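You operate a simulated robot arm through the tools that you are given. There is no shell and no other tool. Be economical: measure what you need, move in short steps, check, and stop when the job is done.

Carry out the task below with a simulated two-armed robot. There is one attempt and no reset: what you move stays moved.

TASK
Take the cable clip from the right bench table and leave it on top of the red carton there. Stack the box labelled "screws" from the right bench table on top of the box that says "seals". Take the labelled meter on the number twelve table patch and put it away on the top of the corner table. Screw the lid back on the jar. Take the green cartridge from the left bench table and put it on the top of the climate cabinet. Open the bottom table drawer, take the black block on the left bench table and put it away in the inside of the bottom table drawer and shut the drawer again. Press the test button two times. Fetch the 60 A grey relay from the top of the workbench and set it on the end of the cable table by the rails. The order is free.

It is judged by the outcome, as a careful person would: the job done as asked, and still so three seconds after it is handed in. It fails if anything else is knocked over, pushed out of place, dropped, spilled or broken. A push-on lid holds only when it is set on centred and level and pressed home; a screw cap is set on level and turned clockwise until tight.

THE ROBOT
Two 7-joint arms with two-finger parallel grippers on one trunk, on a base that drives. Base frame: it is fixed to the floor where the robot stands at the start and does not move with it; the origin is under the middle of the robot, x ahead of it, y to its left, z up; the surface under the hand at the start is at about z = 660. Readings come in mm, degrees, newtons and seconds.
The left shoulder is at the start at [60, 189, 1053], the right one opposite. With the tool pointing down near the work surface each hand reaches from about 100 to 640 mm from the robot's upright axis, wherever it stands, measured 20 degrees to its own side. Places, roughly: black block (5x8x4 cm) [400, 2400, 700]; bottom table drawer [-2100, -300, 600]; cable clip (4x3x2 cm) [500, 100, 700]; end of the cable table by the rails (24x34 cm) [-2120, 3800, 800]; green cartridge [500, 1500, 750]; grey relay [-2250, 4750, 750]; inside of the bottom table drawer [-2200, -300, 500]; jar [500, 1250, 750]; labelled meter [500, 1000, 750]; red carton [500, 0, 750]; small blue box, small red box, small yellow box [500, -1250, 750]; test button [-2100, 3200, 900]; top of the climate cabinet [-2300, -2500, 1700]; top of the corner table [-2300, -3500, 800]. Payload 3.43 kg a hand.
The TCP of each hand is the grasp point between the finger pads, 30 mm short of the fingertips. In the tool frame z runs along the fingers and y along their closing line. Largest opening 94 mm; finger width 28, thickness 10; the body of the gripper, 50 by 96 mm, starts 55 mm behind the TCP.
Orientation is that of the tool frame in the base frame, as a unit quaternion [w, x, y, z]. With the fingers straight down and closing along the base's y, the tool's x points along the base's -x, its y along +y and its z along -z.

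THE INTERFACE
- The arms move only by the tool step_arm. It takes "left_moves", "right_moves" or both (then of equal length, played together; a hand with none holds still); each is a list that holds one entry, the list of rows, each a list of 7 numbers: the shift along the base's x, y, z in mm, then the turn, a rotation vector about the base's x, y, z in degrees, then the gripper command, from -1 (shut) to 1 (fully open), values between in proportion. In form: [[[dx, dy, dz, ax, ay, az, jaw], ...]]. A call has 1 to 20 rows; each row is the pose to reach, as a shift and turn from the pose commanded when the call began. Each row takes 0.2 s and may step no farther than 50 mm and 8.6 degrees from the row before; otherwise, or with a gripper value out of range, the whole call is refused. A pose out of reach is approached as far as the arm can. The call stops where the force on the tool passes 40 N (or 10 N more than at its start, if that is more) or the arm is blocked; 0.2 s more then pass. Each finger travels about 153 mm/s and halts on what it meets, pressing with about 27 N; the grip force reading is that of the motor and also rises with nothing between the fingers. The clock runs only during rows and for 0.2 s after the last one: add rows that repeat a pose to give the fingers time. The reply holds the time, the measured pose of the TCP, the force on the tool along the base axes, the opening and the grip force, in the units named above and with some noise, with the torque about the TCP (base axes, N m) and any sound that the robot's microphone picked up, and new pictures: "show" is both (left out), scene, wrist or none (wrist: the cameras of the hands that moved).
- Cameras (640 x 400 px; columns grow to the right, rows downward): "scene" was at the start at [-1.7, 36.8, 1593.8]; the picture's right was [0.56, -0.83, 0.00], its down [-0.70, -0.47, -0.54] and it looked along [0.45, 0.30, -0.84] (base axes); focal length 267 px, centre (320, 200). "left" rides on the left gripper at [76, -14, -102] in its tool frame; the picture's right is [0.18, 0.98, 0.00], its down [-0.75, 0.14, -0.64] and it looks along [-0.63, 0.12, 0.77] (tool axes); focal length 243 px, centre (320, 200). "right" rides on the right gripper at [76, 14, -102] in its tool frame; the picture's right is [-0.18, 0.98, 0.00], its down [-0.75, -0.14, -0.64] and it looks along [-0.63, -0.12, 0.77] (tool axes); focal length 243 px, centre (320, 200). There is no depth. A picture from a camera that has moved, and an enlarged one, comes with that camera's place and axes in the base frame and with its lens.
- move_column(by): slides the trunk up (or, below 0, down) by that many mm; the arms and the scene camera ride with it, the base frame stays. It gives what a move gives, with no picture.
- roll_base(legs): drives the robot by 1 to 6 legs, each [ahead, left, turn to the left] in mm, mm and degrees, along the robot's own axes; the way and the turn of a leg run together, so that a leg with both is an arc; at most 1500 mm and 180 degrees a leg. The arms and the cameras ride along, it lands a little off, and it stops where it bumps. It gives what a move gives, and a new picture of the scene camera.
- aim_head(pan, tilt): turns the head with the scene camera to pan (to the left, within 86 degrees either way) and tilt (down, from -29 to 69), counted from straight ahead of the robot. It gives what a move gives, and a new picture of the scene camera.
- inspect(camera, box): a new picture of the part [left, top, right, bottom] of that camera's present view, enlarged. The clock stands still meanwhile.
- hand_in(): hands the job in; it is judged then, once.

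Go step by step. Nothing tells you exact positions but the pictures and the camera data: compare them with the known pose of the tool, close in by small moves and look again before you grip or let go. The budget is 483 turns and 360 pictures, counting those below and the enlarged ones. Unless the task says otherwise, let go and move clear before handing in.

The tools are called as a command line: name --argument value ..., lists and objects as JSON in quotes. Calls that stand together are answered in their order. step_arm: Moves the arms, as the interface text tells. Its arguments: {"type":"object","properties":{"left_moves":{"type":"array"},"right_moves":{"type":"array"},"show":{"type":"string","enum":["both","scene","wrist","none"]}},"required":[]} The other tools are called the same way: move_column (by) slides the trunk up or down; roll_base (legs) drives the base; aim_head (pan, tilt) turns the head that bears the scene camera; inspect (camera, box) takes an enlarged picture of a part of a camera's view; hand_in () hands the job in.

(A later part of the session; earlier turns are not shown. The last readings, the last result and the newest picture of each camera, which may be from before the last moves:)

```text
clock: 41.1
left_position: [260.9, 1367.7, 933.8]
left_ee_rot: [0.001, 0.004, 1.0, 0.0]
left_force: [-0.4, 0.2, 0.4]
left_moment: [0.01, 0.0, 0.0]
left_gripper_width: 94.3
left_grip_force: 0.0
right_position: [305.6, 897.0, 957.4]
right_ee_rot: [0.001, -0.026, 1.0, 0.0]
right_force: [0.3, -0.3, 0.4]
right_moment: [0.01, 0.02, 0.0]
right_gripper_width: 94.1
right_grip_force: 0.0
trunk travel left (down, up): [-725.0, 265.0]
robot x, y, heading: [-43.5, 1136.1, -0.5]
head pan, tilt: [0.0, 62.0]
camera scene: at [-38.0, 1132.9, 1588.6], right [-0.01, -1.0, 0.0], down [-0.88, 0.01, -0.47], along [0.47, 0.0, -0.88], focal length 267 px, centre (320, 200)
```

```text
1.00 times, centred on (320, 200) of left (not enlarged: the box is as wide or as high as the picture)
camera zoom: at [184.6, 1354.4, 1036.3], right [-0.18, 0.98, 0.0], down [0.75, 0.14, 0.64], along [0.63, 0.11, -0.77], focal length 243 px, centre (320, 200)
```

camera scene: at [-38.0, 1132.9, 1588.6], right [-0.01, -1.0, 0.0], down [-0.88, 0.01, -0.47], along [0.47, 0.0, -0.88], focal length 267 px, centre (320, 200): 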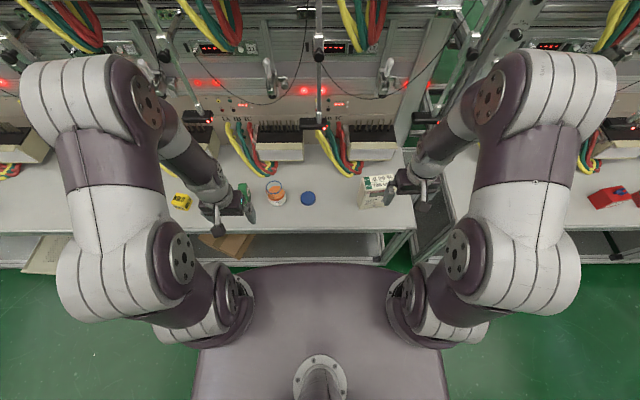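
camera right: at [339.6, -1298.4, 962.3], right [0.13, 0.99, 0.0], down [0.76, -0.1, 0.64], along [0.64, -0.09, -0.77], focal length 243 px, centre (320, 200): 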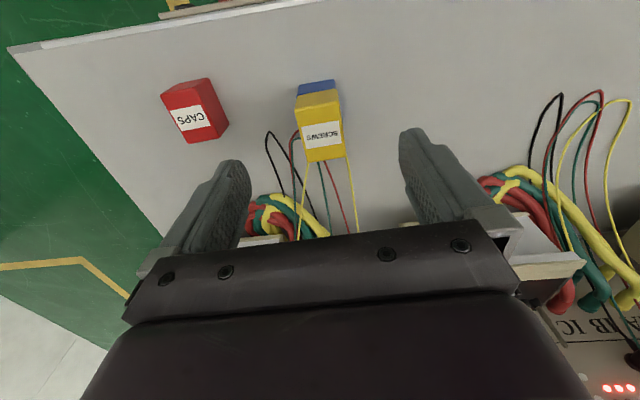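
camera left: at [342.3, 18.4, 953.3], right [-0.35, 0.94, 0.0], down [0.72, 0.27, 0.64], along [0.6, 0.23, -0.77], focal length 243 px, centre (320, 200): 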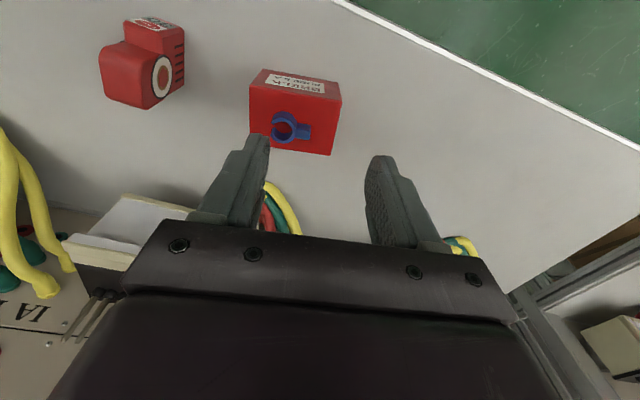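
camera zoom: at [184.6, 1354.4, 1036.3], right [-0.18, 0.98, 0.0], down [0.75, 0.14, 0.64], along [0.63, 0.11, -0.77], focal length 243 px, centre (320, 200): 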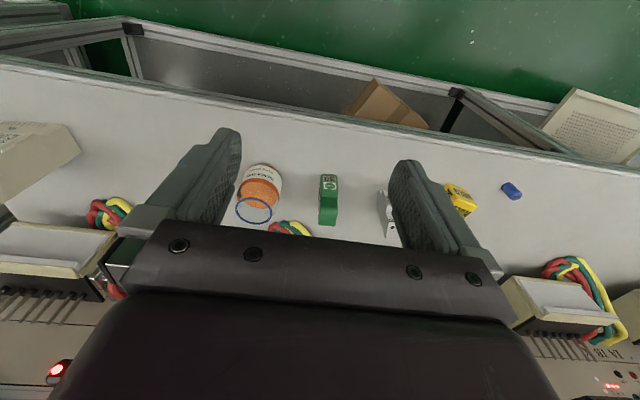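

inspect --camera "left" --box '[200, 140, 360, 240]'

inspect --camera "right" --box '[300, 90, 640, 240]'

inspect --camera "scene" --box '[150, 150, 430, 290]'

```text
4.00 times, centred on (280, 190) of left
camera zoom: at [184.6, 1354.4, 1036.3], right [-0.18, 0.98, 0.0], down [0.75, 0.14, 0.64], along [0.63, 0.11, -0.77], focal length 970 px, centre (480, 240)
```

zoom: 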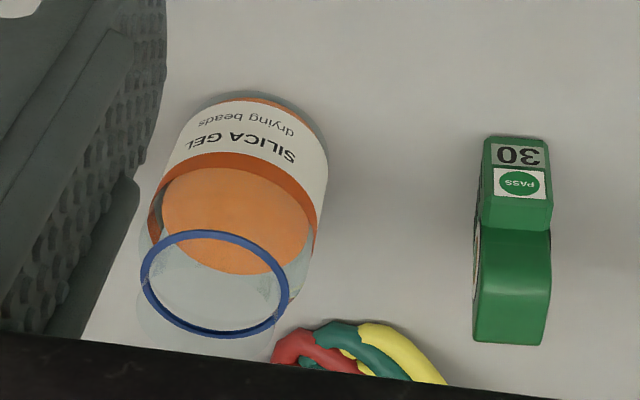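

```text
1.88 times, centred on (470, 165) of right
camera zoom: at [227.9, 908.0, 1059.8], right [0.13, 0.99, 0.0], down [0.76, -0.1, 0.64], along [0.64, -0.08, -0.77], focal length 457 px, centre (38, 266)
```

zoom: 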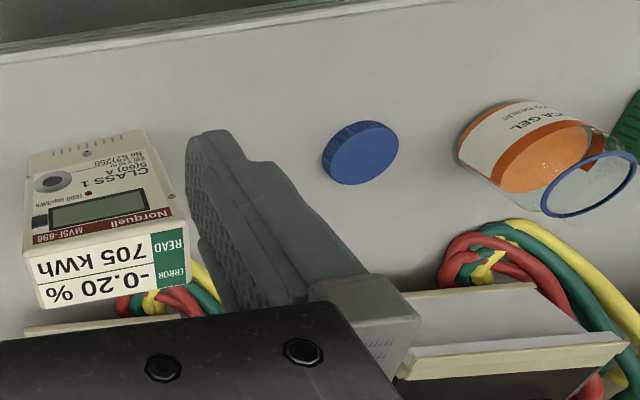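

```text
2.29 times, centred on (290, 220) of scene
camera zoom: at [-38.0, 1132.9, 1588.6], right [-0.01, -1.0, 0.0], down [-0.88, 0.01, -0.47], along [0.47, 0.0, -0.88], focal length 610 px, centre (389, 154)
```

zoom: 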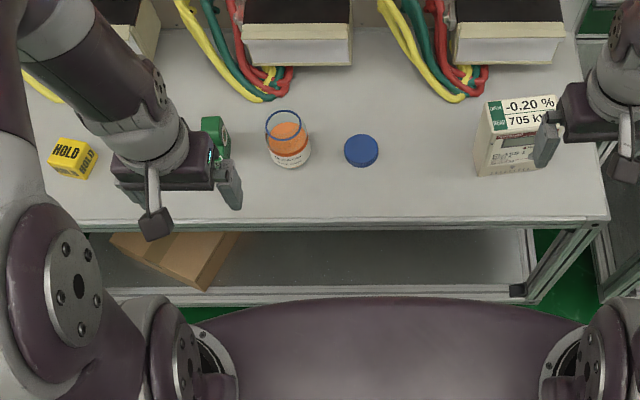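

Jar (rim ≈ (456, 1297, 755)), blue lid (≈ (455, 1177)), meter and green cartridge are all here. I'll shift the base left a little so that jar and lid are centred, then grasp the lid with the right hand.

roll_base --legs '[[0, 100, 0.5]]'

inspect --camera "right" --box '[0, 0, 640, 400]'

```text
clock: 42.2
left_position: [258.5, 1468.9, 933.5]
left_ee_rot: [0.001, 0.001, 1.0, 0.0]
left_force: [0.6, -1.1, 1.2]
left_moment: [-0.02, 0.0, 0.02]
left_gripper_width: 94.2
left_grip_force: 0.0
right_position: [306.3, 998.5, 956.9]
right_ee_rot: [0.0, -0.03, 1.0, 0.0]
right_force: [-0.1, -0.1, 0.1]
right_moment: [-0.06, 0.03, 0.01]
right_gripper_width: 93.8
right_grip_force: 0.1
trunk travel left (down, up): [-725.0, 265.0]
robot x, y, heading: [-41.1, 1232.2, 0.1]
head pan, tilt: [0.0, 62.0]
camera scene: at [-37.6, 1231.3, 1588.6], right [0.0, -1.0, 0.0], down [-0.88, 0.0, -0.47], along [0.47, 0.0, -0.88], focal length 267 px, centre (320, 200)
```

scene: 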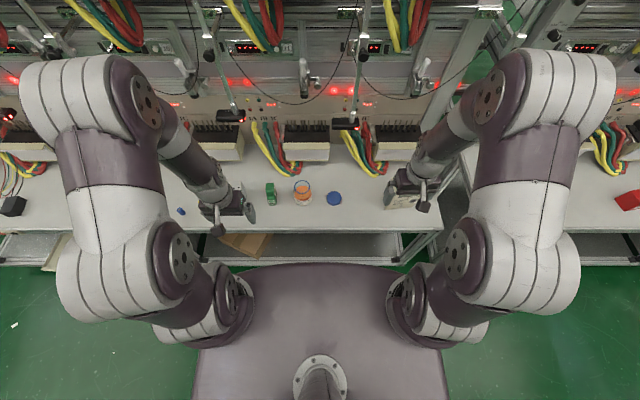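

```text
1.00 times, centred on (320, 200) of right (not enlarged: the box is as wide or as high as the picture)
camera zoom: at [230.1, 1008.5, 1059.9], right [0.12, 0.99, 0.0], down [0.76, -0.09, 0.64], along [0.64, -0.08, -0.77], focal length 243 px, centre (320, 200)
```

zoom: 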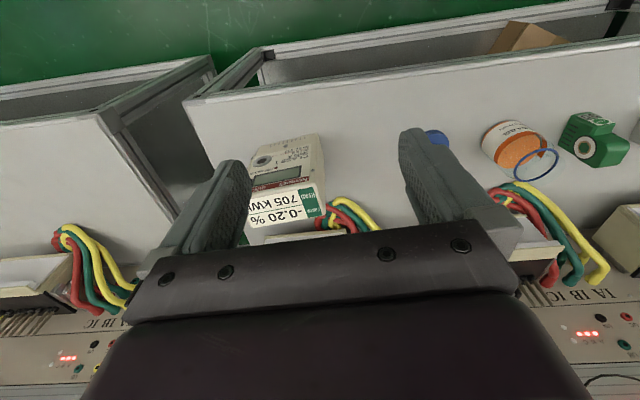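

step_arm --right_moves '[[[25, 30, -20, 0, 0, -1, 1], [50, 60, -40, 0, 0, -3, 1], [75, 90, -60, 0, 0, -3, 1], [100, 120, -85, 0, 0, -3, 1], [125, 150, -110, 0, 0, -3, 1], [147, 178, -142, 0, 0, -3, 1]]]' --show "wrist"

```text
clock: 43.6
left_position: [258.4, 1468.9, 933.0]
left_ee_rot: [-0.001, 0.0, 1.0, 0.0]
left_force: [0.7, 0.3, -0.4]
left_moment: [0.01, 0.01, 0.04]
left_gripper_width: 94.0
left_grip_force: 0.0
right_position: [457.2, 1181.3, 813.4]
right_ee_rot: [-0.001, -0.004, 1.0, 0.0]
right_force: [0.3, -0.6, -0.7]
right_moment: [-0.02, 0.01, -0.03]
right_gripper_width: 93.9
right_grip_force: 0.0
trunk travel left (down, up): [-725.0, 265.0]
robot x, y, heading: [-43.5, 1232.9, -0.3]
head pan, tilt: [0.0, 62.0]
camera right: at [380.5, 1194.7, 917.0], right [0.18, 0.98, 0.0], down [0.76, -0.13, 0.64], along [0.63, -0.11, -0.77], focal length 243 px, centre (320, 200)
```

right: 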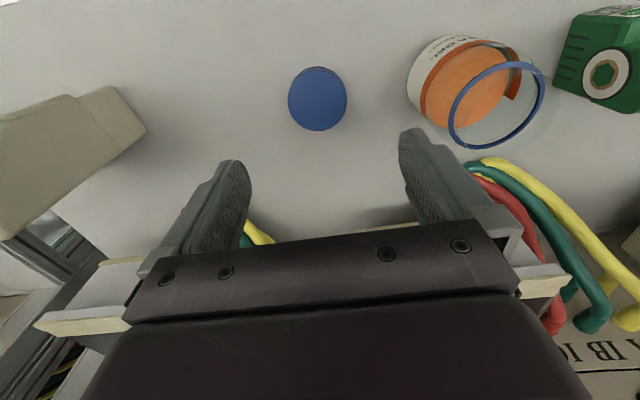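

inspect --camera "right" --box '[270, 50, 370, 150]'

inspect --camera "right" --box '[390, 20, 560, 160]'

```text
4.00 times, centred on (320, 100) of right
camera zoom: at [380.5, 1194.7, 917.0], right [0.18, 0.98, 0.0], down [0.76, -0.13, 0.64], along [0.63, -0.11, -0.77], focal length 970 px, centre (320, 600)
```

zoom: 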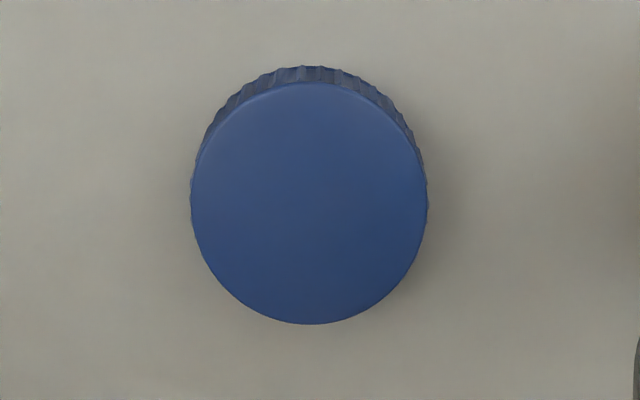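

```text
2.86 times, centred on (475, 90) of right
camera zoom: at [380.5, 1194.7, 917.0], right [0.18, 0.98, 0.0], down [0.76, -0.13, 0.64], along [0.63, -0.11, -0.77], focal length 693 px, centre (-123, 514)
```

zoom: 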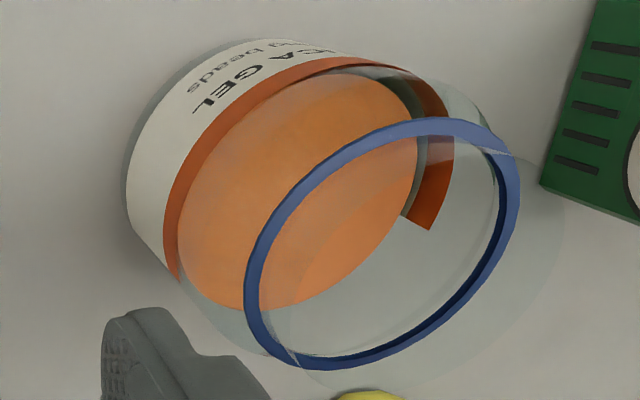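

step_arm --right_moves '[[[-2.7, -2.3, -40, 0, 0, 0, 1], [-2.7, -2.3, -80, 0, 0, 0, 1], [-2.7, -2.3, -110, 0, 0, 0, 1], [-2.7, -2.3, -118, 0, 0, 0, 1], [-2.7, -2.3, -118, 0, 0, 0, 0.4]]]' --show "wrist"

```text
clock: 44.9
left_position: [258.8, 1469.1, 933.3]
left_ee_rot: [0.0, 0.0, 1.0, 0.0]
left_force: [-0.9, 0.2, -0.2]
left_moment: [-0.01, 0.06, 0.04]
left_gripper_width: 94.2
left_grip_force: 0.0
right_position: [453.0, 1175.1, 696.3]
right_ee_rot: [0.0, -0.005, 1.0, 0.0]
right_force: [0.3, 0.3, -0.3]
right_moment: [0.02, 0.04, 0.0]
right_gripper_width: 65.9
right_grip_force: 0.0
trunk travel left (down, up): [-725.0, 265.0]
robot x, y, heading: [-45.1, 1234.4, 0.0]
head pan, tilt: [0.0, 62.0]
camera right: at [376.3, 1188.2, 798.9], right [0.18, 0.98, 0.0], down [0.75, -0.13, 0.64], along [0.63, -0.11, -0.77], focal length 243 px, centre (320, 200)
```

right: 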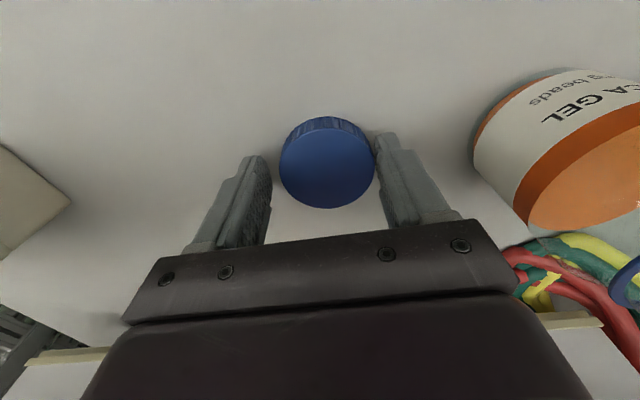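

step_arm --right_moves '[[[-2.5, 4, 0, 0, 0, 0, 0.4], [-2.5, 4, 0, 0, 0, 0, -1], [-2.5, 4, 0, 0, 0, 0, -1], [-2.5, 4, 30, 0, 0, 0, -1], [-2.5, 4, 75, 0, 0, 0, -1], [-2.5, 4, 120, 0, 0, 0, -1]]]' --show "wrist"

```text
clock: 46.2
left_position: [258.0, 1468.9, 934.1]
left_ee_rot: [0.001, -0.001, 1.0, 0.0]
left_force: [-0.7, 0.4, 0.4]
left_moment: [-0.01, 0.0, -0.01]
left_gripper_width: 93.5
left_grip_force: 0.2
right_position: [446.4, 1176.6, 817.4]
right_ee_rot: [0.0, -0.004, 1.0, 0.0]
right_force: [0.0, 0.0, -0.2]
right_moment: [0.01, -0.01, -0.05]
right_gripper_width: 55.5
right_grip_force: 27.3
trunk travel left (down, up): [-725.0, 265.0]
robot x, y, heading: [-42.6, 1231.8, -0.1]
head pan, tilt: [0.0, 62.0]
camera right: at [369.6, 1191.1, 919.8], right [0.18, 0.98, 0.0], down [0.76, -0.13, 0.64], along [0.63, -0.11, -0.77], focal length 243 px, centre (320, 200)
```

right: 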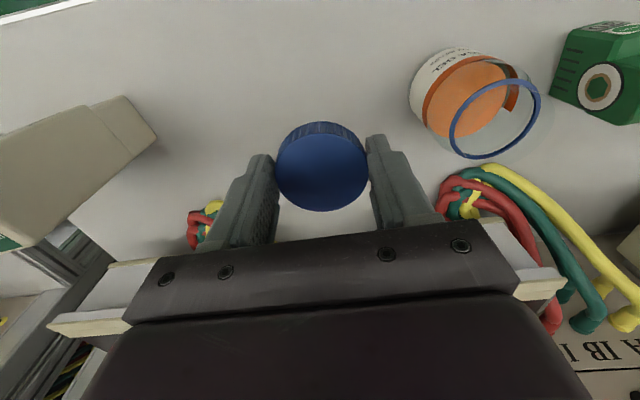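

Lid is held. I'll move it aside slightly and bring the left hand, pitched, in front of the jar to hold it.

step_arm --left_moves '[[[5, -25, -10, 0, -8, 0, 1], [10, -50, -30, 0, -16, 0, 1], [20, -75, -50, 0, -24, 0, 1], [30, -100, -80, 0, -32, 0, 1], [45, -125, -105, 0, -40, 0, 1], [65, -150, -130, 0, -47, 0, 1], [82, -172, -156, 0, -52, 0, 1]]]' --right_moves '[[[0, -20, 10, 0, 0, 0, -1], [0, -40, 20, 0, 0, 0, -1], [0, -60, 30, 0, 0, 0, -1], [0, -80, 40, 0, 0, 0, -1], [0, -80, 40, 0, 0, 0, -1], [0, -80, 40, 0, 0, 0, -1], [0, -80, 40, 0, 0, 0, -1]]]'

```text
clock: 47.9
left_position: [340.6, 1296.5, 778.9]
left_ee_rot: [0.439, 0.001, 0.899, -0.001]
left_force: [0.0, -0.7, -0.1]
left_moment: [0.0, -0.06, -0.01]
left_gripper_width: 93.9
left_grip_force: 0.0
left hand out of reach, approached as far as the arm can: row 2
right_position: [446.5, 1097.9, 858.7]
right_ee_rot: [0.0, -0.004, 1.0, 0.0]
right_force: [0.0, -0.1, 0.1]
right_moment: [0.02, -0.01, -0.01]
right_gripper_width: 55.2
right_grip_force: 27.3
trunk travel left (down, up): [-725.0, 265.0]
robot x, y, heading: [-44.3, 1232.0, 0.3]
head pan, tilt: [0.0, 62.0]
camera scene: at [-37.0, 1229.9, 1588.6], right [0.0, -1.0, 0.0], down [-0.88, 0.0, -0.47], along [0.47, 0.0, -0.88], focal length 267 px, centre (320, 200)
camera right: at [371.2, 1110.9, 961.7], right [0.18, 0.98, 0.0], down [0.76, -0.13, 0.64], along [0.63, -0.11, -0.77], focal length 243 px, centre (320, 200)
camera left: at [213.5, 1281.7, 782.1], right [-0.11, 0.98, -0.15], down [-0.04, 0.14, 0.99], along [0.99, 0.12, 0.03], focal length 243 px, centre (320, 200)
```

scene: 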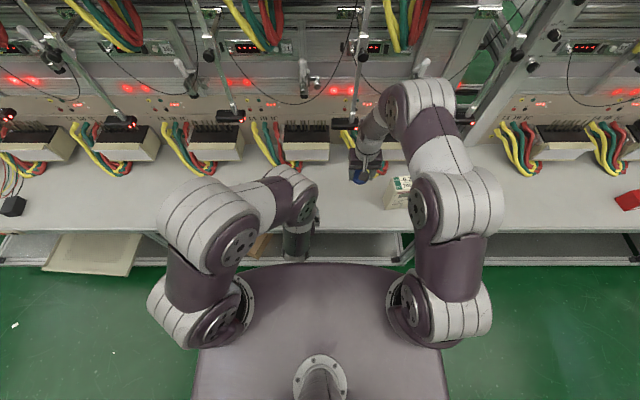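
right: 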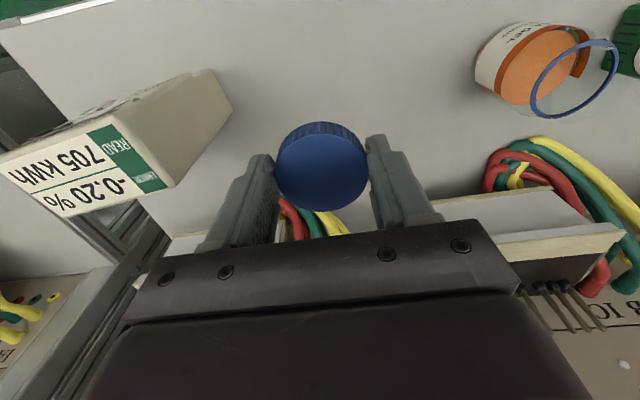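
left: 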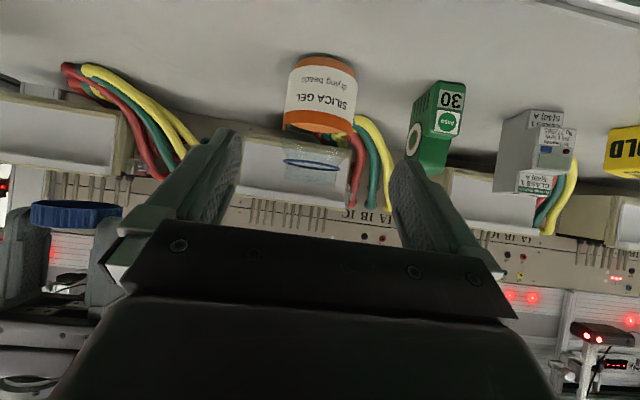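

step_arm --left_moves '[[[28, 0.5, -22, 0, 0, 0, 1], [56, 0.5, -44, 0, 0, 0, 1], [80, 0.5, -61, 0, 0, 0, 1], [94, 0.5, -72, 0, 0, 0, 1]]]' --show "wrist"

```text
clock: 48.9
left_position: [435.8, 1295.5, 706.4]
left_ee_rot: [0.439, 0.0, 0.899, -0.001]
left_force: [0.5, -0.1, 1.1]
left_moment: [-0.01, -0.01, 0.04]
left_gripper_width: 94.1
left_grip_force: 0.1
right_position: [447.1, 1097.5, 858.9]
right_ee_rot: [0.0, -0.005, 1.0, 0.0]
right_force: [-0.5, -0.4, 0.4]
right_moment: [-0.01, -0.01, -0.03]
right_gripper_width: 55.4
right_grip_force: 27.0
trunk travel left (down, up): [-725.0, 265.0]
robot x, y, heading: [-39.8, 1235.1, -0.0]
head pan, tilt: [0.0, 62.0]
camera left: at [307.9, 1280.9, 710.2], right [-0.11, 0.98, -0.14], down [-0.04, 0.14, 0.99], along [0.99, 0.12, 0.02], focal length 243 px, centre (320, 200)
```

left: 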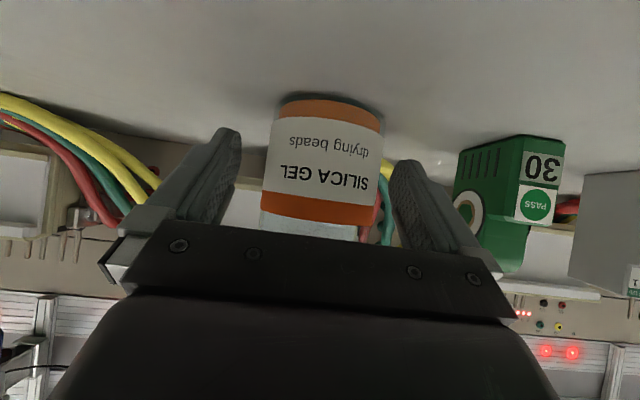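

step_arm --left_moves '[[[5, 1, -4, 0, 0, 0, 1], [5, 1, -4, 0, 0, 0, 0.3], [5, 1, -4, 0, 0, 0, -0.2], [5, 1, -4, 0, 0, 0, -1], [5, 1, -4, 0, 0, 0, -1]]]' --show "wrist"

```text
clock: 50.0
left_position: [440.3, 1298.2, 701.9]
left_ee_rot: [0.438, 0.0, 0.899, 0.0]
left_force: [0.2, -0.2, 0.4]
left_moment: [-0.04, -0.05, 0.0]
left_gripper_width: 67.2
left_grip_force: 27.1
right_position: [446.5, 1097.8, 859.4]
right_ee_rot: [0.001, -0.005, 1.0, 0.0]
right_force: [0.1, 0.6, 0.2]
right_moment: [-0.03, 0.0, -0.02]
right_gripper_width: 55.3
right_grip_force: 26.5
trunk travel left (down, up): [-725.0, 265.0]
robot x, y, heading: [-45.4, 1234.8, 0.0]
head pan, tilt: [0.0, 62.0]
camera left: at [312.9, 1283.5, 706.3], right [-0.11, 0.98, -0.15], down [-0.04, 0.14, 0.99], along [0.99, 0.12, 0.03], focal length 243 px, centre (320, 200)
```

left: 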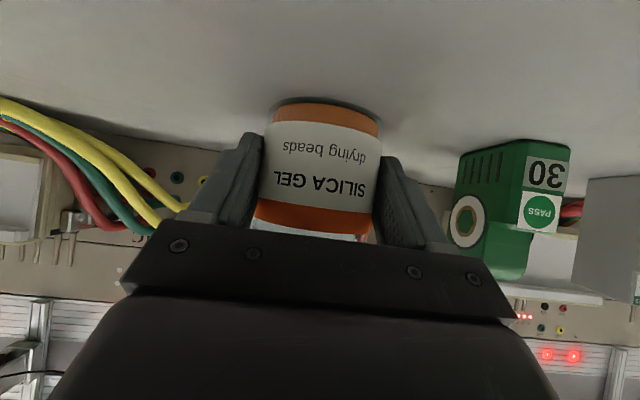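

step_arm --right_moves '[[[2, 40, 0, 0, 0, 0, -1], [4, 80, 0, 0, 0, 0, -1], [6, 120, 0, 0, 0, 0, -1], [8, 160, 0, 0, 0, 0, -1], [9, 199, 0, 0, 0, 0, -1], [9, 199, -25, 0, 0, 0, -1]]]'

```text
clock: 51.5
left_position: [440.4, 1297.9, 702.6]
left_ee_rot: [0.438, 0.0, 0.899, 0.0]
left_force: [0.7, 0.4, 0.2]
left_moment: [-0.03, -0.04, 0.03]
left_gripper_width: 67.0
left_grip_force: 26.7
right_position: [453.9, 1298.6, 833.2]
right_ee_rot: [0.0, -0.004, 1.0, 0.0]
right_force: [0.1, 0.9, 0.2]
right_moment: [-0.02, -0.01, -0.01]
right_gripper_width: 55.0
right_grip_force: 27.3
trunk travel left (down, up): [-725.0, 265.0]
robot x, y, heading: [-40.9, 1231.1, -0.1]
head pan, tilt: [0.0, 62.0]
camera scene: at [-37.1, 1230.2, 1588.6], right [0.0, -1.0, 0.0], down [-0.88, 0.0, -0.47], along [0.47, 0.0, -0.88], focal length 267 px, centre (320, 200)
camera right: at [378.1, 1313.1, 934.8], right [0.18, 0.98, 0.0], down [0.75, -0.13, 0.64], along [0.63, -0.11, -0.77], focal length 243 px, centre (320, 200)
```

scene: 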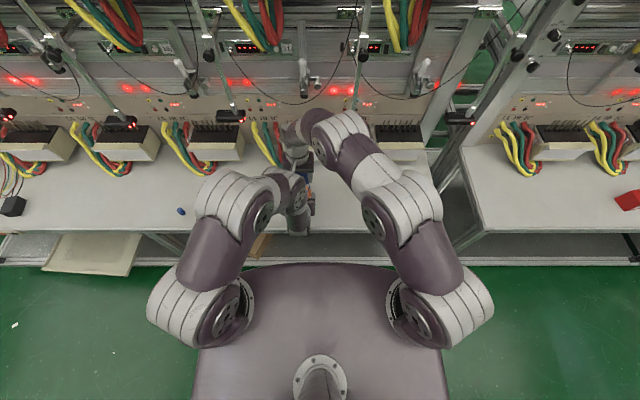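
right: 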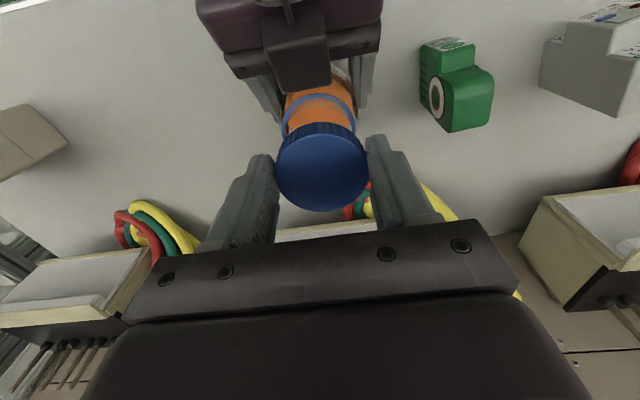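

inspect --camera "right" --box '[260, 70, 380, 220]'

inspect --camera "left" --box '[0, 0, 640, 400]'

```text
2.67 times, centred on (320, 145) of right
camera zoom: at [378.1, 1313.1, 934.8], right [0.18, 0.98, 0.0], down [0.75, -0.13, 0.64], along [0.63, -0.11, -0.77], focal length 647 px, centre (320, 347)
```

zoom: 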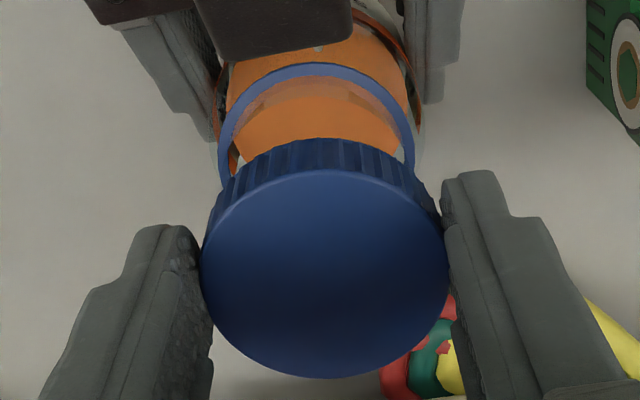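

```text
1.00 times, centred on (320, 200) of left (not enlarged: the box is as wide or as high as the picture)
camera zoom: at [313.0, 1283.3, 706.3], right [-0.11, 0.98, -0.14], down [-0.04, 0.14, 0.99], along [0.99, 0.12, 0.02], focal length 243 px, centre (320, 200)
```

zoom: 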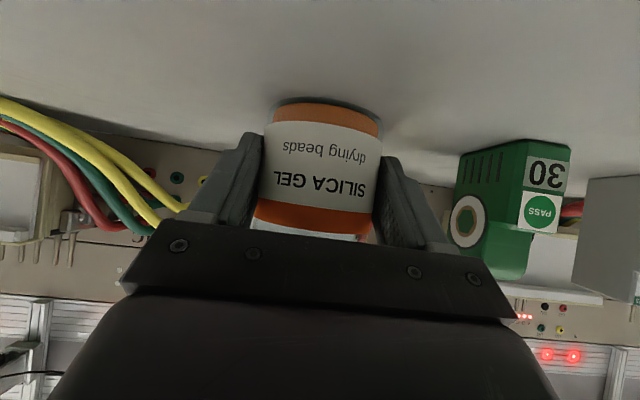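

step_arm --right_moves '[[[-1, -2, -15, 0, 0, 0, -1], [-1, -2, -32, 0, 0, 0, -1], [-1, -2, -34, 0, 0, 0, -1]]]' --show "none"

inspect --camera "right" --box '[240, 70, 400, 220]'

```text
clock: 52.2
left_position: [438.9, 1297.8, 702.7]
left_ee_rot: [0.439, -0.001, 0.899, 0.001]
left_force: [4.9, 4.3, -7.6]
left_moment: [0.17, -0.17, 0.02]
left_gripper_width: 67.0
left_grip_force: 26.9
right_position: [456.2, 1295.4, 800.6]
right_ee_rot: [0.003, -0.004, 1.0, 0.001]
right_force: [0.1, -2.5, 25.2]
right_moment: [0.15, 0.21, -0.01]
right_gripper_width: 55.8
right_grip_force: 26.4
trunk travel left (down, up): [-725.0, 265.0]
robot x, y, heading: [-44.4, 1230.9, -0.3]
head pan, tilt: [0.0, 62.0]
```

```text
2.67 times, centred on (320, 145) of right
camera zoom: at [379.3, 1309.8, 902.9], right [0.18, 0.98, 0.0], down [0.75, -0.14, 0.65], along [0.64, -0.11, -0.76], focal length 647 px, centre (320, 347)
```

zoom: 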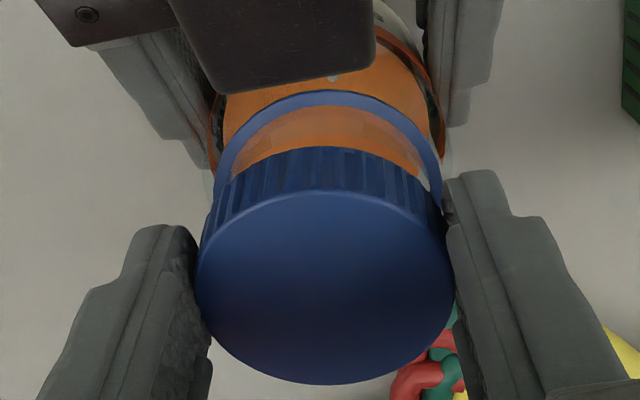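

step_arm --right_moves '[[[0, 0, 10, 0, 0, 0, -1], [0, 0, 20, 0, 0, 0, -1]]]' --show "none"

inspect --camera "right" --box '[240, 70, 400, 220]'

inspect --camera "left" --box '[180, 80, 460, 255]'

```text
clock: 52.9
left_position: [439.5, 1297.7, 703.9]
left_ee_rot: [0.439, 0.0, 0.899, 0.0]
left_force: [-0.8, -1.3, -0.2]
left_moment: [0.02, 0.06, 0.01]
left_gripper_width: 67.0
left_grip_force: 26.9
right_position: [456.7, 1295.6, 817.3]
right_ee_rot: [-0.001, -0.005, 1.0, 0.0]
right_force: [-0.2, -1.2, 0.1]
right_moment: [0.01, 0.0, 0.04]
right_gripper_width: 55.8
right_grip_force: 26.9
trunk travel left (down, up): [-725.0, 265.0]
robot x, y, heading: [-47.0, 1233.6, -0.1]
head pan, tilt: [0.0, 62.0]
```

```text
2.67 times, centred on (320, 145) of right
camera zoom: at [379.9, 1309.8, 920.2], right [0.18, 0.98, 0.0], down [0.76, -0.13, 0.64], along [0.63, -0.11, -0.77], focal length 647 px, centre (320, 347)
```

zoom: 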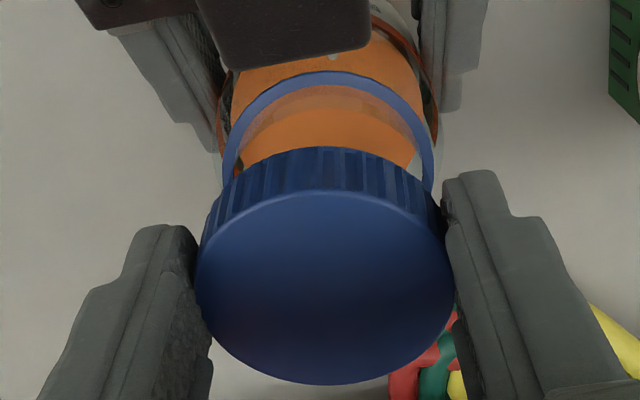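

```text
2.29 times, centred on (320, 168) of left
camera zoom: at [312.9, 1283.4, 706.4], right [-0.11, 0.98, -0.15], down [-0.04, 0.14, 0.99], along [0.99, 0.12, 0.03], focal length 555 px, centre (320, 274)
```

zoom: 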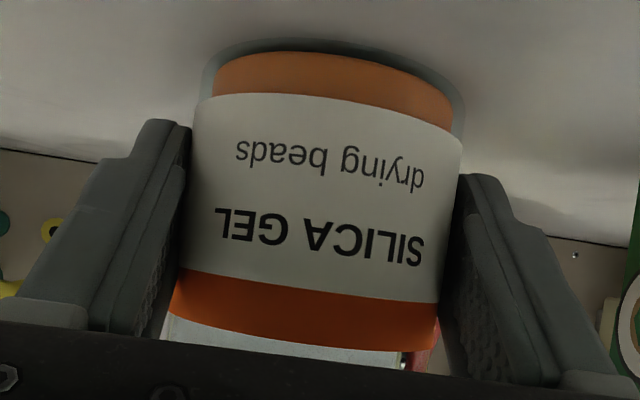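

The lid got tilted in the grip (offset contact). I'll set it flat on the table again, regrip centred, and retry.

step_arm --right_moves '[[[0, 0, 30, 0, 0, 0, -1], [0, -40, 30, 0, 0, 0, -1], [0, -80, 20, 0, 0, 0, -1], [0, -117, 0, 0, 0, 0, -1], [0, -117, -45, 0, 0, 0, -1], [0, -117, -90, 0, 0, 0, -1], [0, -117, -108, 0, 0, 0, -1]]]' --show "wrist"

```text
clock: 54.5
left_position: [440.4, 1298.1, 702.6]
left_ee_rot: [0.438, -0.001, 0.899, 0.0]
left_force: [0.1, 0.3, 1.5]
left_moment: [0.08, 0.01, 0.01]
left_gripper_width: 67.0
left_grip_force: 26.9
right_position: [453.5, 1175.6, 710.3]
right_ee_rot: [0.0, -0.005, 1.0, 0.001]
right_force: [-0.6, -0.7, -0.5]
right_moment: [0.0, 0.03, 0.01]
right_gripper_width: 55.7
right_grip_force: 26.9
trunk travel left (down, up): [-725.0, 265.0]
robot x, y, heading: [-44.8, 1232.3, -0.1]
head pan, tilt: [0.0, 62.0]
camera right: at [377.5, 1190.0, 813.3], right [0.18, 0.98, 0.0], down [0.75, -0.13, 0.64], along [0.63, -0.11, -0.77], focal length 243 px, centre (320, 200)
```

right: 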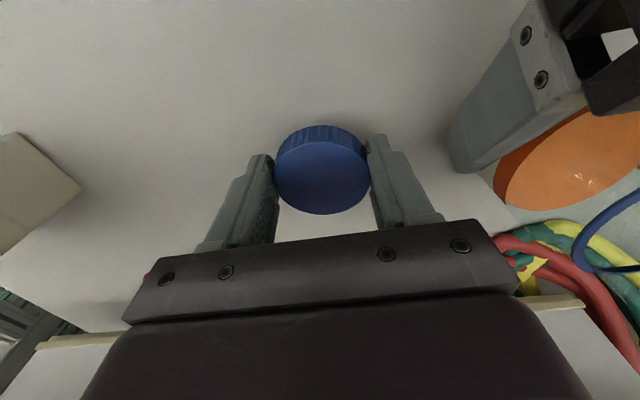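

step_arm --right_moves '[[[0, 0, -6, 0, 0, 0, -1], [0, 0, -10, 0, 0, 0, -1], [0, 0, -10, 0, 0, 0, 0.2], [0, 0, -10, 0, 0, 0, 0.4], [0, 0, -17, 0, 0, 0, 0.4]]]' --show "none"

inspect --camera "right" --box '[240, 90, 400, 240]'

```text
clock: 55.6
left_position: [440.9, 1298.0, 702.2]
left_ee_rot: [0.439, -0.001, 0.899, 0.0]
left_force: [0.1, 0.6, 1.7]
left_moment: [0.09, 0.0, -0.01]
left_gripper_width: 67.1
left_grip_force: 26.5
right_position: [456.2, 1177.3, 694.9]
right_ee_rot: [0.0, -0.005, 1.0, 0.0]
right_force: [0.3, -0.1, -0.2]
right_moment: [-0.02, -0.04, 0.01]
right_gripper_width: 65.8
right_grip_force: 0.1
trunk travel left (down, up): [-725.0, 265.0]
robot x, y, heading: [-41.2, 1232.6, 0.3]
head pan, tilt: [0.0, 62.0]
```

```text
2.67 times, centred on (320, 165) of right
camera zoom: at [379.8, 1190.6, 797.0], right [0.18, 0.98, 0.0], down [0.75, -0.13, 0.64], along [0.63, -0.11, -0.77], focal length 647 px, centre (320, 293)
```

zoom: 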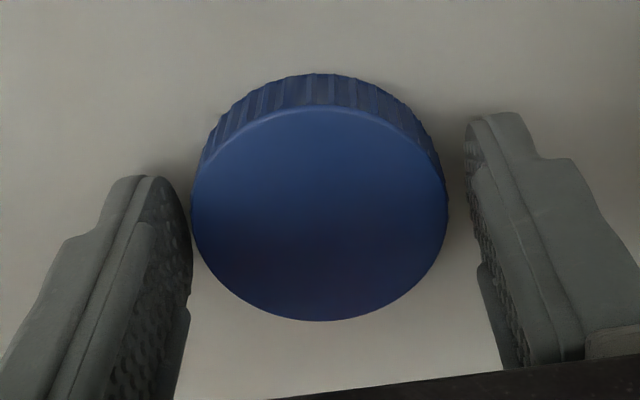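

step_arm --right_moves '[[[3.5, 0, -2, 0, 0, 0, 0.4], [3.5, 0, -2, 0, 0, 0, 0.4], [3.5, 0, -2, 0, 0, 0, -1], [3.5, 0, -2, 0, 0, 0, -1], [3.5, 0, 30, 0, 0, 0, -1], [3.5, 0, 75, 0, 0, 0, -1], [3.5, 0, 120, 0, 0, 0, -1]]]' --show "none"

inspect --camera "right" --box '[240, 90, 400, 240]'

```text
clock: 57.2
left_position: [438.3, 1299.0, 703.2]
left_ee_rot: [0.438, 0.001, 0.899, -0.001]
left_force: [-1.3, -0.2, 3.4]
left_moment: [0.0, 0.07, -0.01]
left_gripper_width: 67.1
left_grip_force: 26.4
right_position: [457.5, 1174.3, 812.7]
right_ee_rot: [-0.001, -0.004, 1.0, 0.001]
right_force: [-0.7, 0.4, 0.3]
right_moment: [-0.01, 0.02, 0.0]
right_gripper_width: 55.3
right_grip_force: 26.9
trunk travel left (down, up): [-725.0, 265.0]
robot x, y, heading: [-42.9, 1234.3, -0.1]
head pan, tilt: [0.0, 62.0]
```

```text
2.67 times, centred on (320, 165) of right
camera zoom: at [382.1, 1187.2, 916.0], right [0.17, 0.98, 0.0], down [0.76, -0.13, 0.64], along [0.63, -0.11, -0.77], focal length 647 px, centre (320, 293)
```

zoom: 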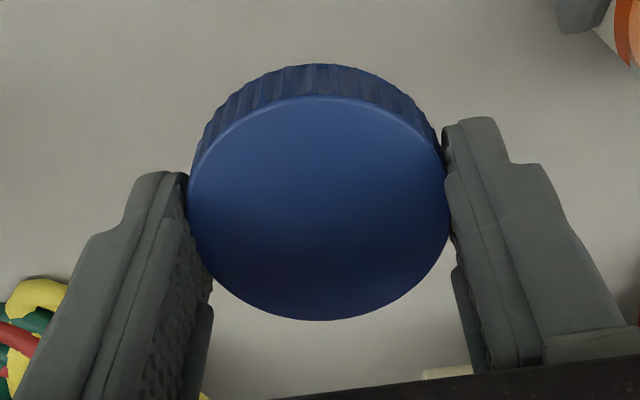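

step_arm --right_moves '[[[0, 0, 40, 0, 0, 0, -1], [-1, 41, 40, 0, 0, 0, -1], [-2, 82, 40, 0, 0, 0, -1], [-2.7, 123.8, 40, 0, 0, 0, -1], [-2.7, 123.8, 18, 0, 0, 0, -1], [-2.7, 123.8, 18, 0, 0, 0, -1]]]' --show "none"

inspect --camera "right" --box '[240, 70, 400, 220]'

```text
clock: 58.6
left_position: [440.3, 1297.9, 702.3]
left_ee_rot: [0.438, -0.001, 0.899, 0.001]
left_force: [0.0, -1.7, 1.3]
left_moment: [0.03, -0.02, -0.01]
left_gripper_width: 67.1
left_grip_force: 27.0
right_position: [454.9, 1299.8, 830.9]
right_ee_rot: [0.0, -0.004, 1.0, 0.001]
right_force: [-0.7, -0.4, -0.4]
right_moment: [0.0, 0.0, -0.04]
right_gripper_width: 55.1
right_grip_force: 26.8
trunk travel left (down, up): [-725.0, 265.0]
robot x, y, heading: [-42.6, 1231.3, 0.0]
head pan, tilt: [0.0, 62.0]
```

```text
2.67 times, centred on (320, 145) of right
camera zoom: at [378.4, 1314.2, 933.9], right [0.18, 0.98, 0.0], down [0.76, -0.13, 0.64], along [0.63, -0.11, -0.77], focal length 647 px, centre (320, 347)
```

zoom: 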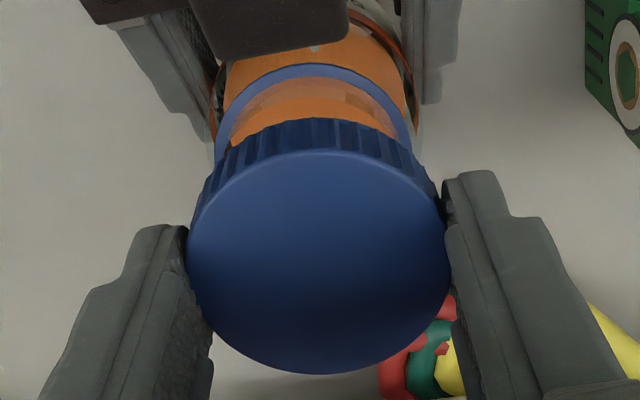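

step_arm --right_moves '[[[-1, -2, -10, 0, 0, 0, -1], [-1, -2, -20, 0, 0, 0, -1], [-1, -2, -28, 0, 0, 0, -1], [-1, -2, -28, 0, 0, 0, -1]]]' --show "none"

inspect --camera "right" --box '[240, 70, 400, 220]'

```text
clock: 59.6
left_position: [440.6, 1297.4, 704.2]
left_ee_rot: [0.439, 0.0, 0.899, 0.001]
left_force: [10.8, 2.9, -9.4]
left_moment: [-0.14, 0.4, 0.1]
left_gripper_width: 67.0
left_grip_force: 27.2
right_position: [457.5, 1299.7, 803.7]
right_ee_rot: [0.001, -0.005, 1.0, 0.0]
right_force: [-7.5, -6.0, 24.1]
right_moment: [-0.71, -0.04, -0.04]
right_gripper_width: 55.3
right_grip_force: 26.4
trunk travel left (down, up): [-725.0, 265.0]
robot x, y, heading: [-37.7, 1233.3, -0.1]
head pan, tilt: [0.0, 62.0]
```

```text
2.67 times, centred on (320, 145) of right
camera zoom: at [380.0, 1313.6, 905.5], right [0.18, 0.98, 0.0], down [0.75, -0.13, 0.64], along [0.63, -0.11, -0.77], focal length 647 px, centre (320, 347)
```

zoom: 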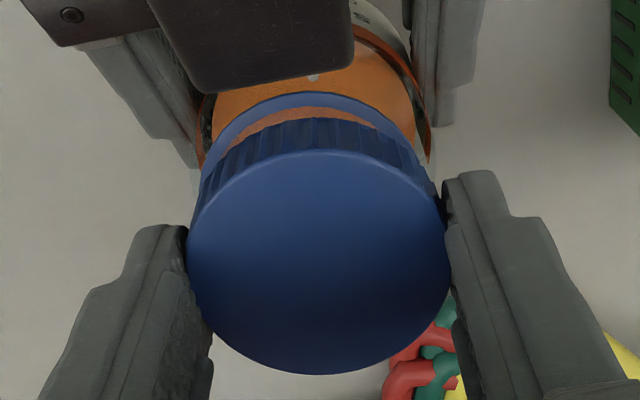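

step_arm --right_moves '[[[0, 0, 8, 0, 0, 0, -1], [0.8, -3, 8, 0, 0, 0, -1], [0.8, -3, 2, 0, 0, 0, -1], [0.8, -3, -2, 0, 0, 0, -1], [0.8, -3, -4, 0, 0, 0, -1]]]' --show "none"

inspect --camera "right" --box '[240, 70, 400, 220]'

```text
clock: 60.9
left_position: [441.5, 1297.4, 703.0]
left_ee_rot: [0.438, 0.001, 0.899, 0.0]
left_force: [4.3, -7.0, -1.6]
left_moment: [0.45, 0.33, -0.15]
left_gripper_width: 67.0
left_grip_force: 26.6
right_position: [457.6, 1296.4, 799.5]
right_ee_rot: [0.001, -0.004, 1.0, 0.0]
right_force: [-5.2, 7.6, 5.3]
right_moment: [0.34, 0.19, -0.01]
right_gripper_width: 55.1
right_grip_force: 27.6
trunk travel left (down, up): [-725.0, 265.0]
robot x, y, heading: [-44.1, 1233.9, 0.1]
head pan, tilt: [0.0, 62.0]
```

```text
2.67 times, centred on (320, 145) of right
camera zoom: at [381.6, 1309.9, 902.7], right [0.18, 0.98, 0.0], down [0.75, -0.13, 0.64], along [0.63, -0.11, -0.77], focal length 647 px, centre (320, 347)
```

zoom: 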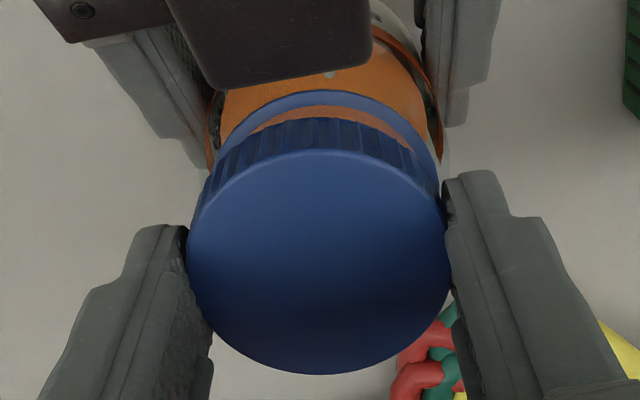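

step_arm --right_moves '[[[-0.8, 1.2, 0, 0, 0, 0, -1], [-0.8, 1.2, -2, 0, 0, 0, -1], [-0.8, 1.2, -4, 0, 0, 0, -1]]]' --show "none"

```text
clock: 61.6
left_position: [439.9, 1298.4, 702.8]
left_ee_rot: [0.438, 0.0, 0.899, 0.0]
left_force: [0.8, -0.2, 3.1]
left_moment: [-0.15, -0.17, 0.01]
left_gripper_width: 66.8
left_grip_force: 27.0
right_position: [458.0, 1297.9, 796.8]
right_ee_rot: [0.0, -0.004, 1.0, 0.0]
right_force: [-0.7, 0.3, -0.4]
right_moment: [0.03, 0.02, 0.0]
right_gripper_width: 55.2
right_grip_force: 27.3
trunk travel left (down, up): [-725.0, 265.0]
robot x, y, heading: [-43.4, 1233.8, 0.3]
head pan, tilt: [0.0, 62.0]
```

Contact forces vanished, so the lid is sliding over the neck. I'll continue down gently.

step_arm --right_moves '[[[0, 0, -2, 0, 0, 0, -1], [0, 0, -4, 0, 0, 0, -1], [0, 0, -6, 0, 0, 0, -1], [0, 0, -8, 0, 0, 0, -1]]]' --show "none"

inspect --camera "right" --box '[240, 70, 400, 220]'

```text
clock: 62.6
left_position: [439.3, 1298.5, 703.4]
left_ee_rot: [0.438, -0.001, 0.899, 0.001]
left_force: [12.7, 9.1, -6.3]
left_moment: [-0.27, -0.06, 0.0]
left_gripper_width: 67.2
left_grip_force: 27.3
right_position: [458.6, 1298.8, 789.0]
right_ee_rot: [0.001, -0.004, 1.0, 0.001]
right_force: [-4.5, -9.1, 26.2]
right_moment: [-0.31, 0.1, 0.02]
right_gripper_width: 55.9
right_grip_force: 26.9
trunk travel left (down, up): [-725.0, 265.0]
robot x, y, heading: [-42.0, 1233.8, 0.2]
head pan, tilt: [0.0, 62.0]
```

```text
2.67 times, centred on (320, 145) of right
camera zoom: at [381.4, 1312.1, 891.7], right [0.18, 0.98, 0.0], down [0.75, -0.14, 0.64], along [0.63, -0.11, -0.76], focal length 647 px, centre (320, 347)
```

zoom: 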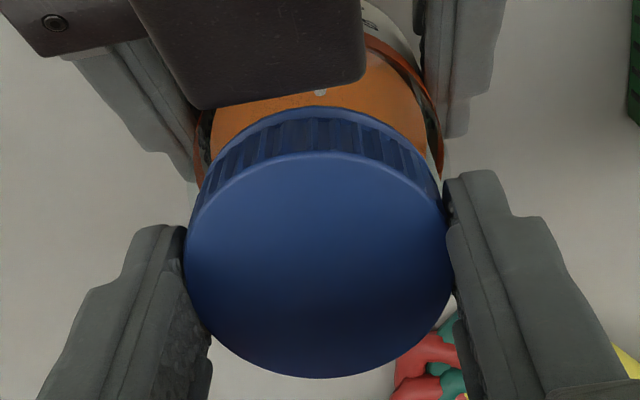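

step_arm --right_moves '[[[-0.3, -1, 0, 0, 0, -8, -1], [-0.3, -1, 0, 0, 0, -16, -1], [-0.3, -1, 0, 0, 0, -24, -1], [-0.3, -1, 0, 0, 0, -32, -1], [-0.3, -1, -0.5, 0, 0, -40, -1], [-0.3, -1, -0.5, 0, 0, -48, -1], [-0.3, -1, -0.5, 0, 0, -56, -1], [-0.3, -1, -0.5, 0, 0, -64, -1], [-0.3, -1, -0.5, 0, 0, -72, -1], [-0.3, -1, -0.5, 0, 0, -80, -1]]]'

```text
clock: 64.4
left_position: [438.5, 1298.6, 702.3]
left_ee_rot: [0.439, -0.001, 0.898, 0.0]
left_force: [-4.0, -0.6, 6.6]
left_moment: [-0.35, -0.44, -0.38]
left_gripper_width: 67.4
left_grip_force: 27.4
right_position: [458.2, 1295.2, 787.9]
right_ee_rot: [0.003, 0.507, 0.862, 0.002]
right_force: [0.0, -2.5, 4.1]
right_moment: [-0.38, 0.28, 0.27]
right_gripper_width: 55.9
right_grip_force: 26.7
trunk travel left (down, up): [-725.0, 265.0]
robot x, y, heading: [-49.0, 1230.3, 0.0]
head pan, tilt: [0.0, 62.0]
stopped in row 8 (right hand): the force on the tool passed its limit at 44 N (the readings are from after the stop); the commanded pose is now the measured one
camera scene: at [-39.7, 1230.6, 1588.3], right [0.0, -1.0, 0.0], down [-0.88, 0.0, -0.47], along [0.47, 0.0, -0.88], focal length 267 px, centre (320, 200)
camera right: at [432.9, 1369.3, 890.4], right [0.95, 0.32, 0.01], down [0.24, -0.73, 0.64], along [0.21, -0.61, -0.77], focal length 243 px, centre (320, 200)
```

scene: 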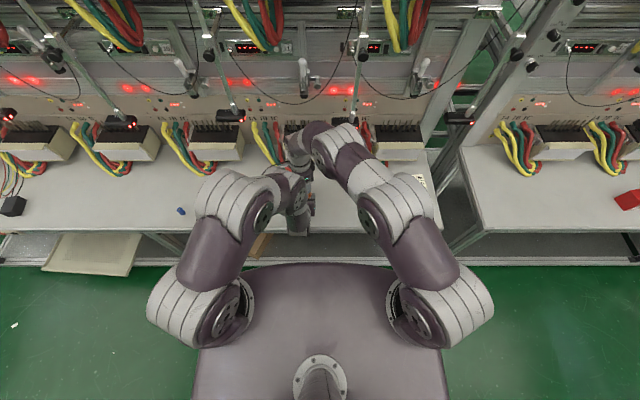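
right: 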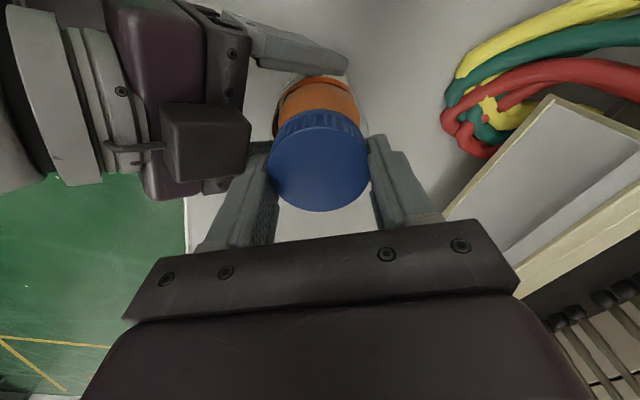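

inspect --camera "right" --box '[240, 60, 400, 220]'

inspect --camera "left" --box '[180, 80, 460, 255]'

```text
2.50 times, centred on (320, 140) of right
camera zoom: at [432.9, 1369.3, 890.4], right [0.95, 0.32, 0.01], down [0.24, -0.73, 0.64], along [0.21, -0.61, -0.77], focal length 606 px, centre (320, 350)
```

zoom: 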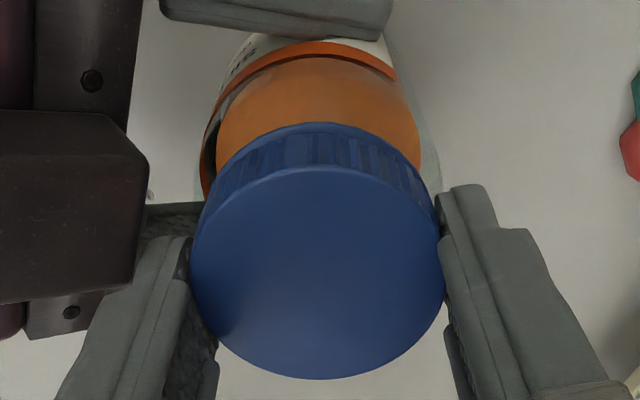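

```text
2.29 times, centred on (320, 168) of left
camera zoom: at [310.7, 1283.5, 706.2], right [-0.11, 0.98, -0.15], down [-0.04, 0.14, 0.99], along [0.99, 0.12, 0.03], focal length 555 px, centre (320, 274)
```

zoom: 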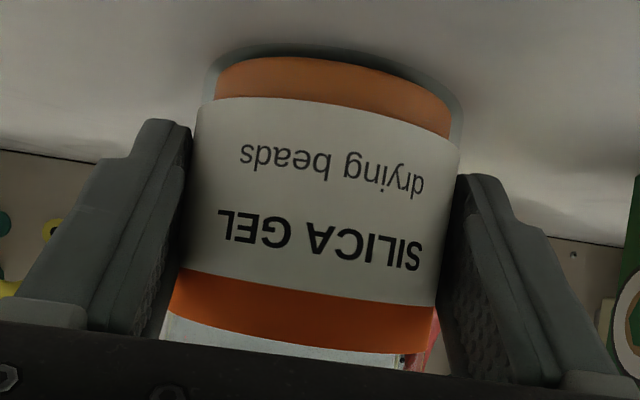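

step_arm --right_moves '[[[0, 0, 0, 0, 0, -4, -1], [0, 0, 0, 0, 0, -8, -1], [0, 0, 0, 0, 0, -12, -1], [0, 0, 0, 0, 0, -16, -1]]]' --show "none"

```text
clock: 65.4
left_position: [437.9, 1297.7, 703.3]
left_ee_rot: [0.437, 0.0, 0.899, 0.001]
left_force: [-10.7, 1.2, 11.3]
left_moment: [-0.44, -1.53, -0.35]
left_gripper_width: 67.5
left_grip_force: 26.5
right_position: [457.9, 1295.6, 789.0]
right_ee_rot: [0.003, 0.623, 0.782, 0.002]
right_force: [12.3, -6.2, 2.6]
right_moment: [-0.58, 0.01, 0.33]
right_gripper_width: 55.3
right_grip_force: 26.8
trunk travel left (down, up): [-725.0, 265.0]
robot x, y, heading: [-44.5, 1235.4, -0.0]
head pan, tilt: [0.0, 62.0]
```

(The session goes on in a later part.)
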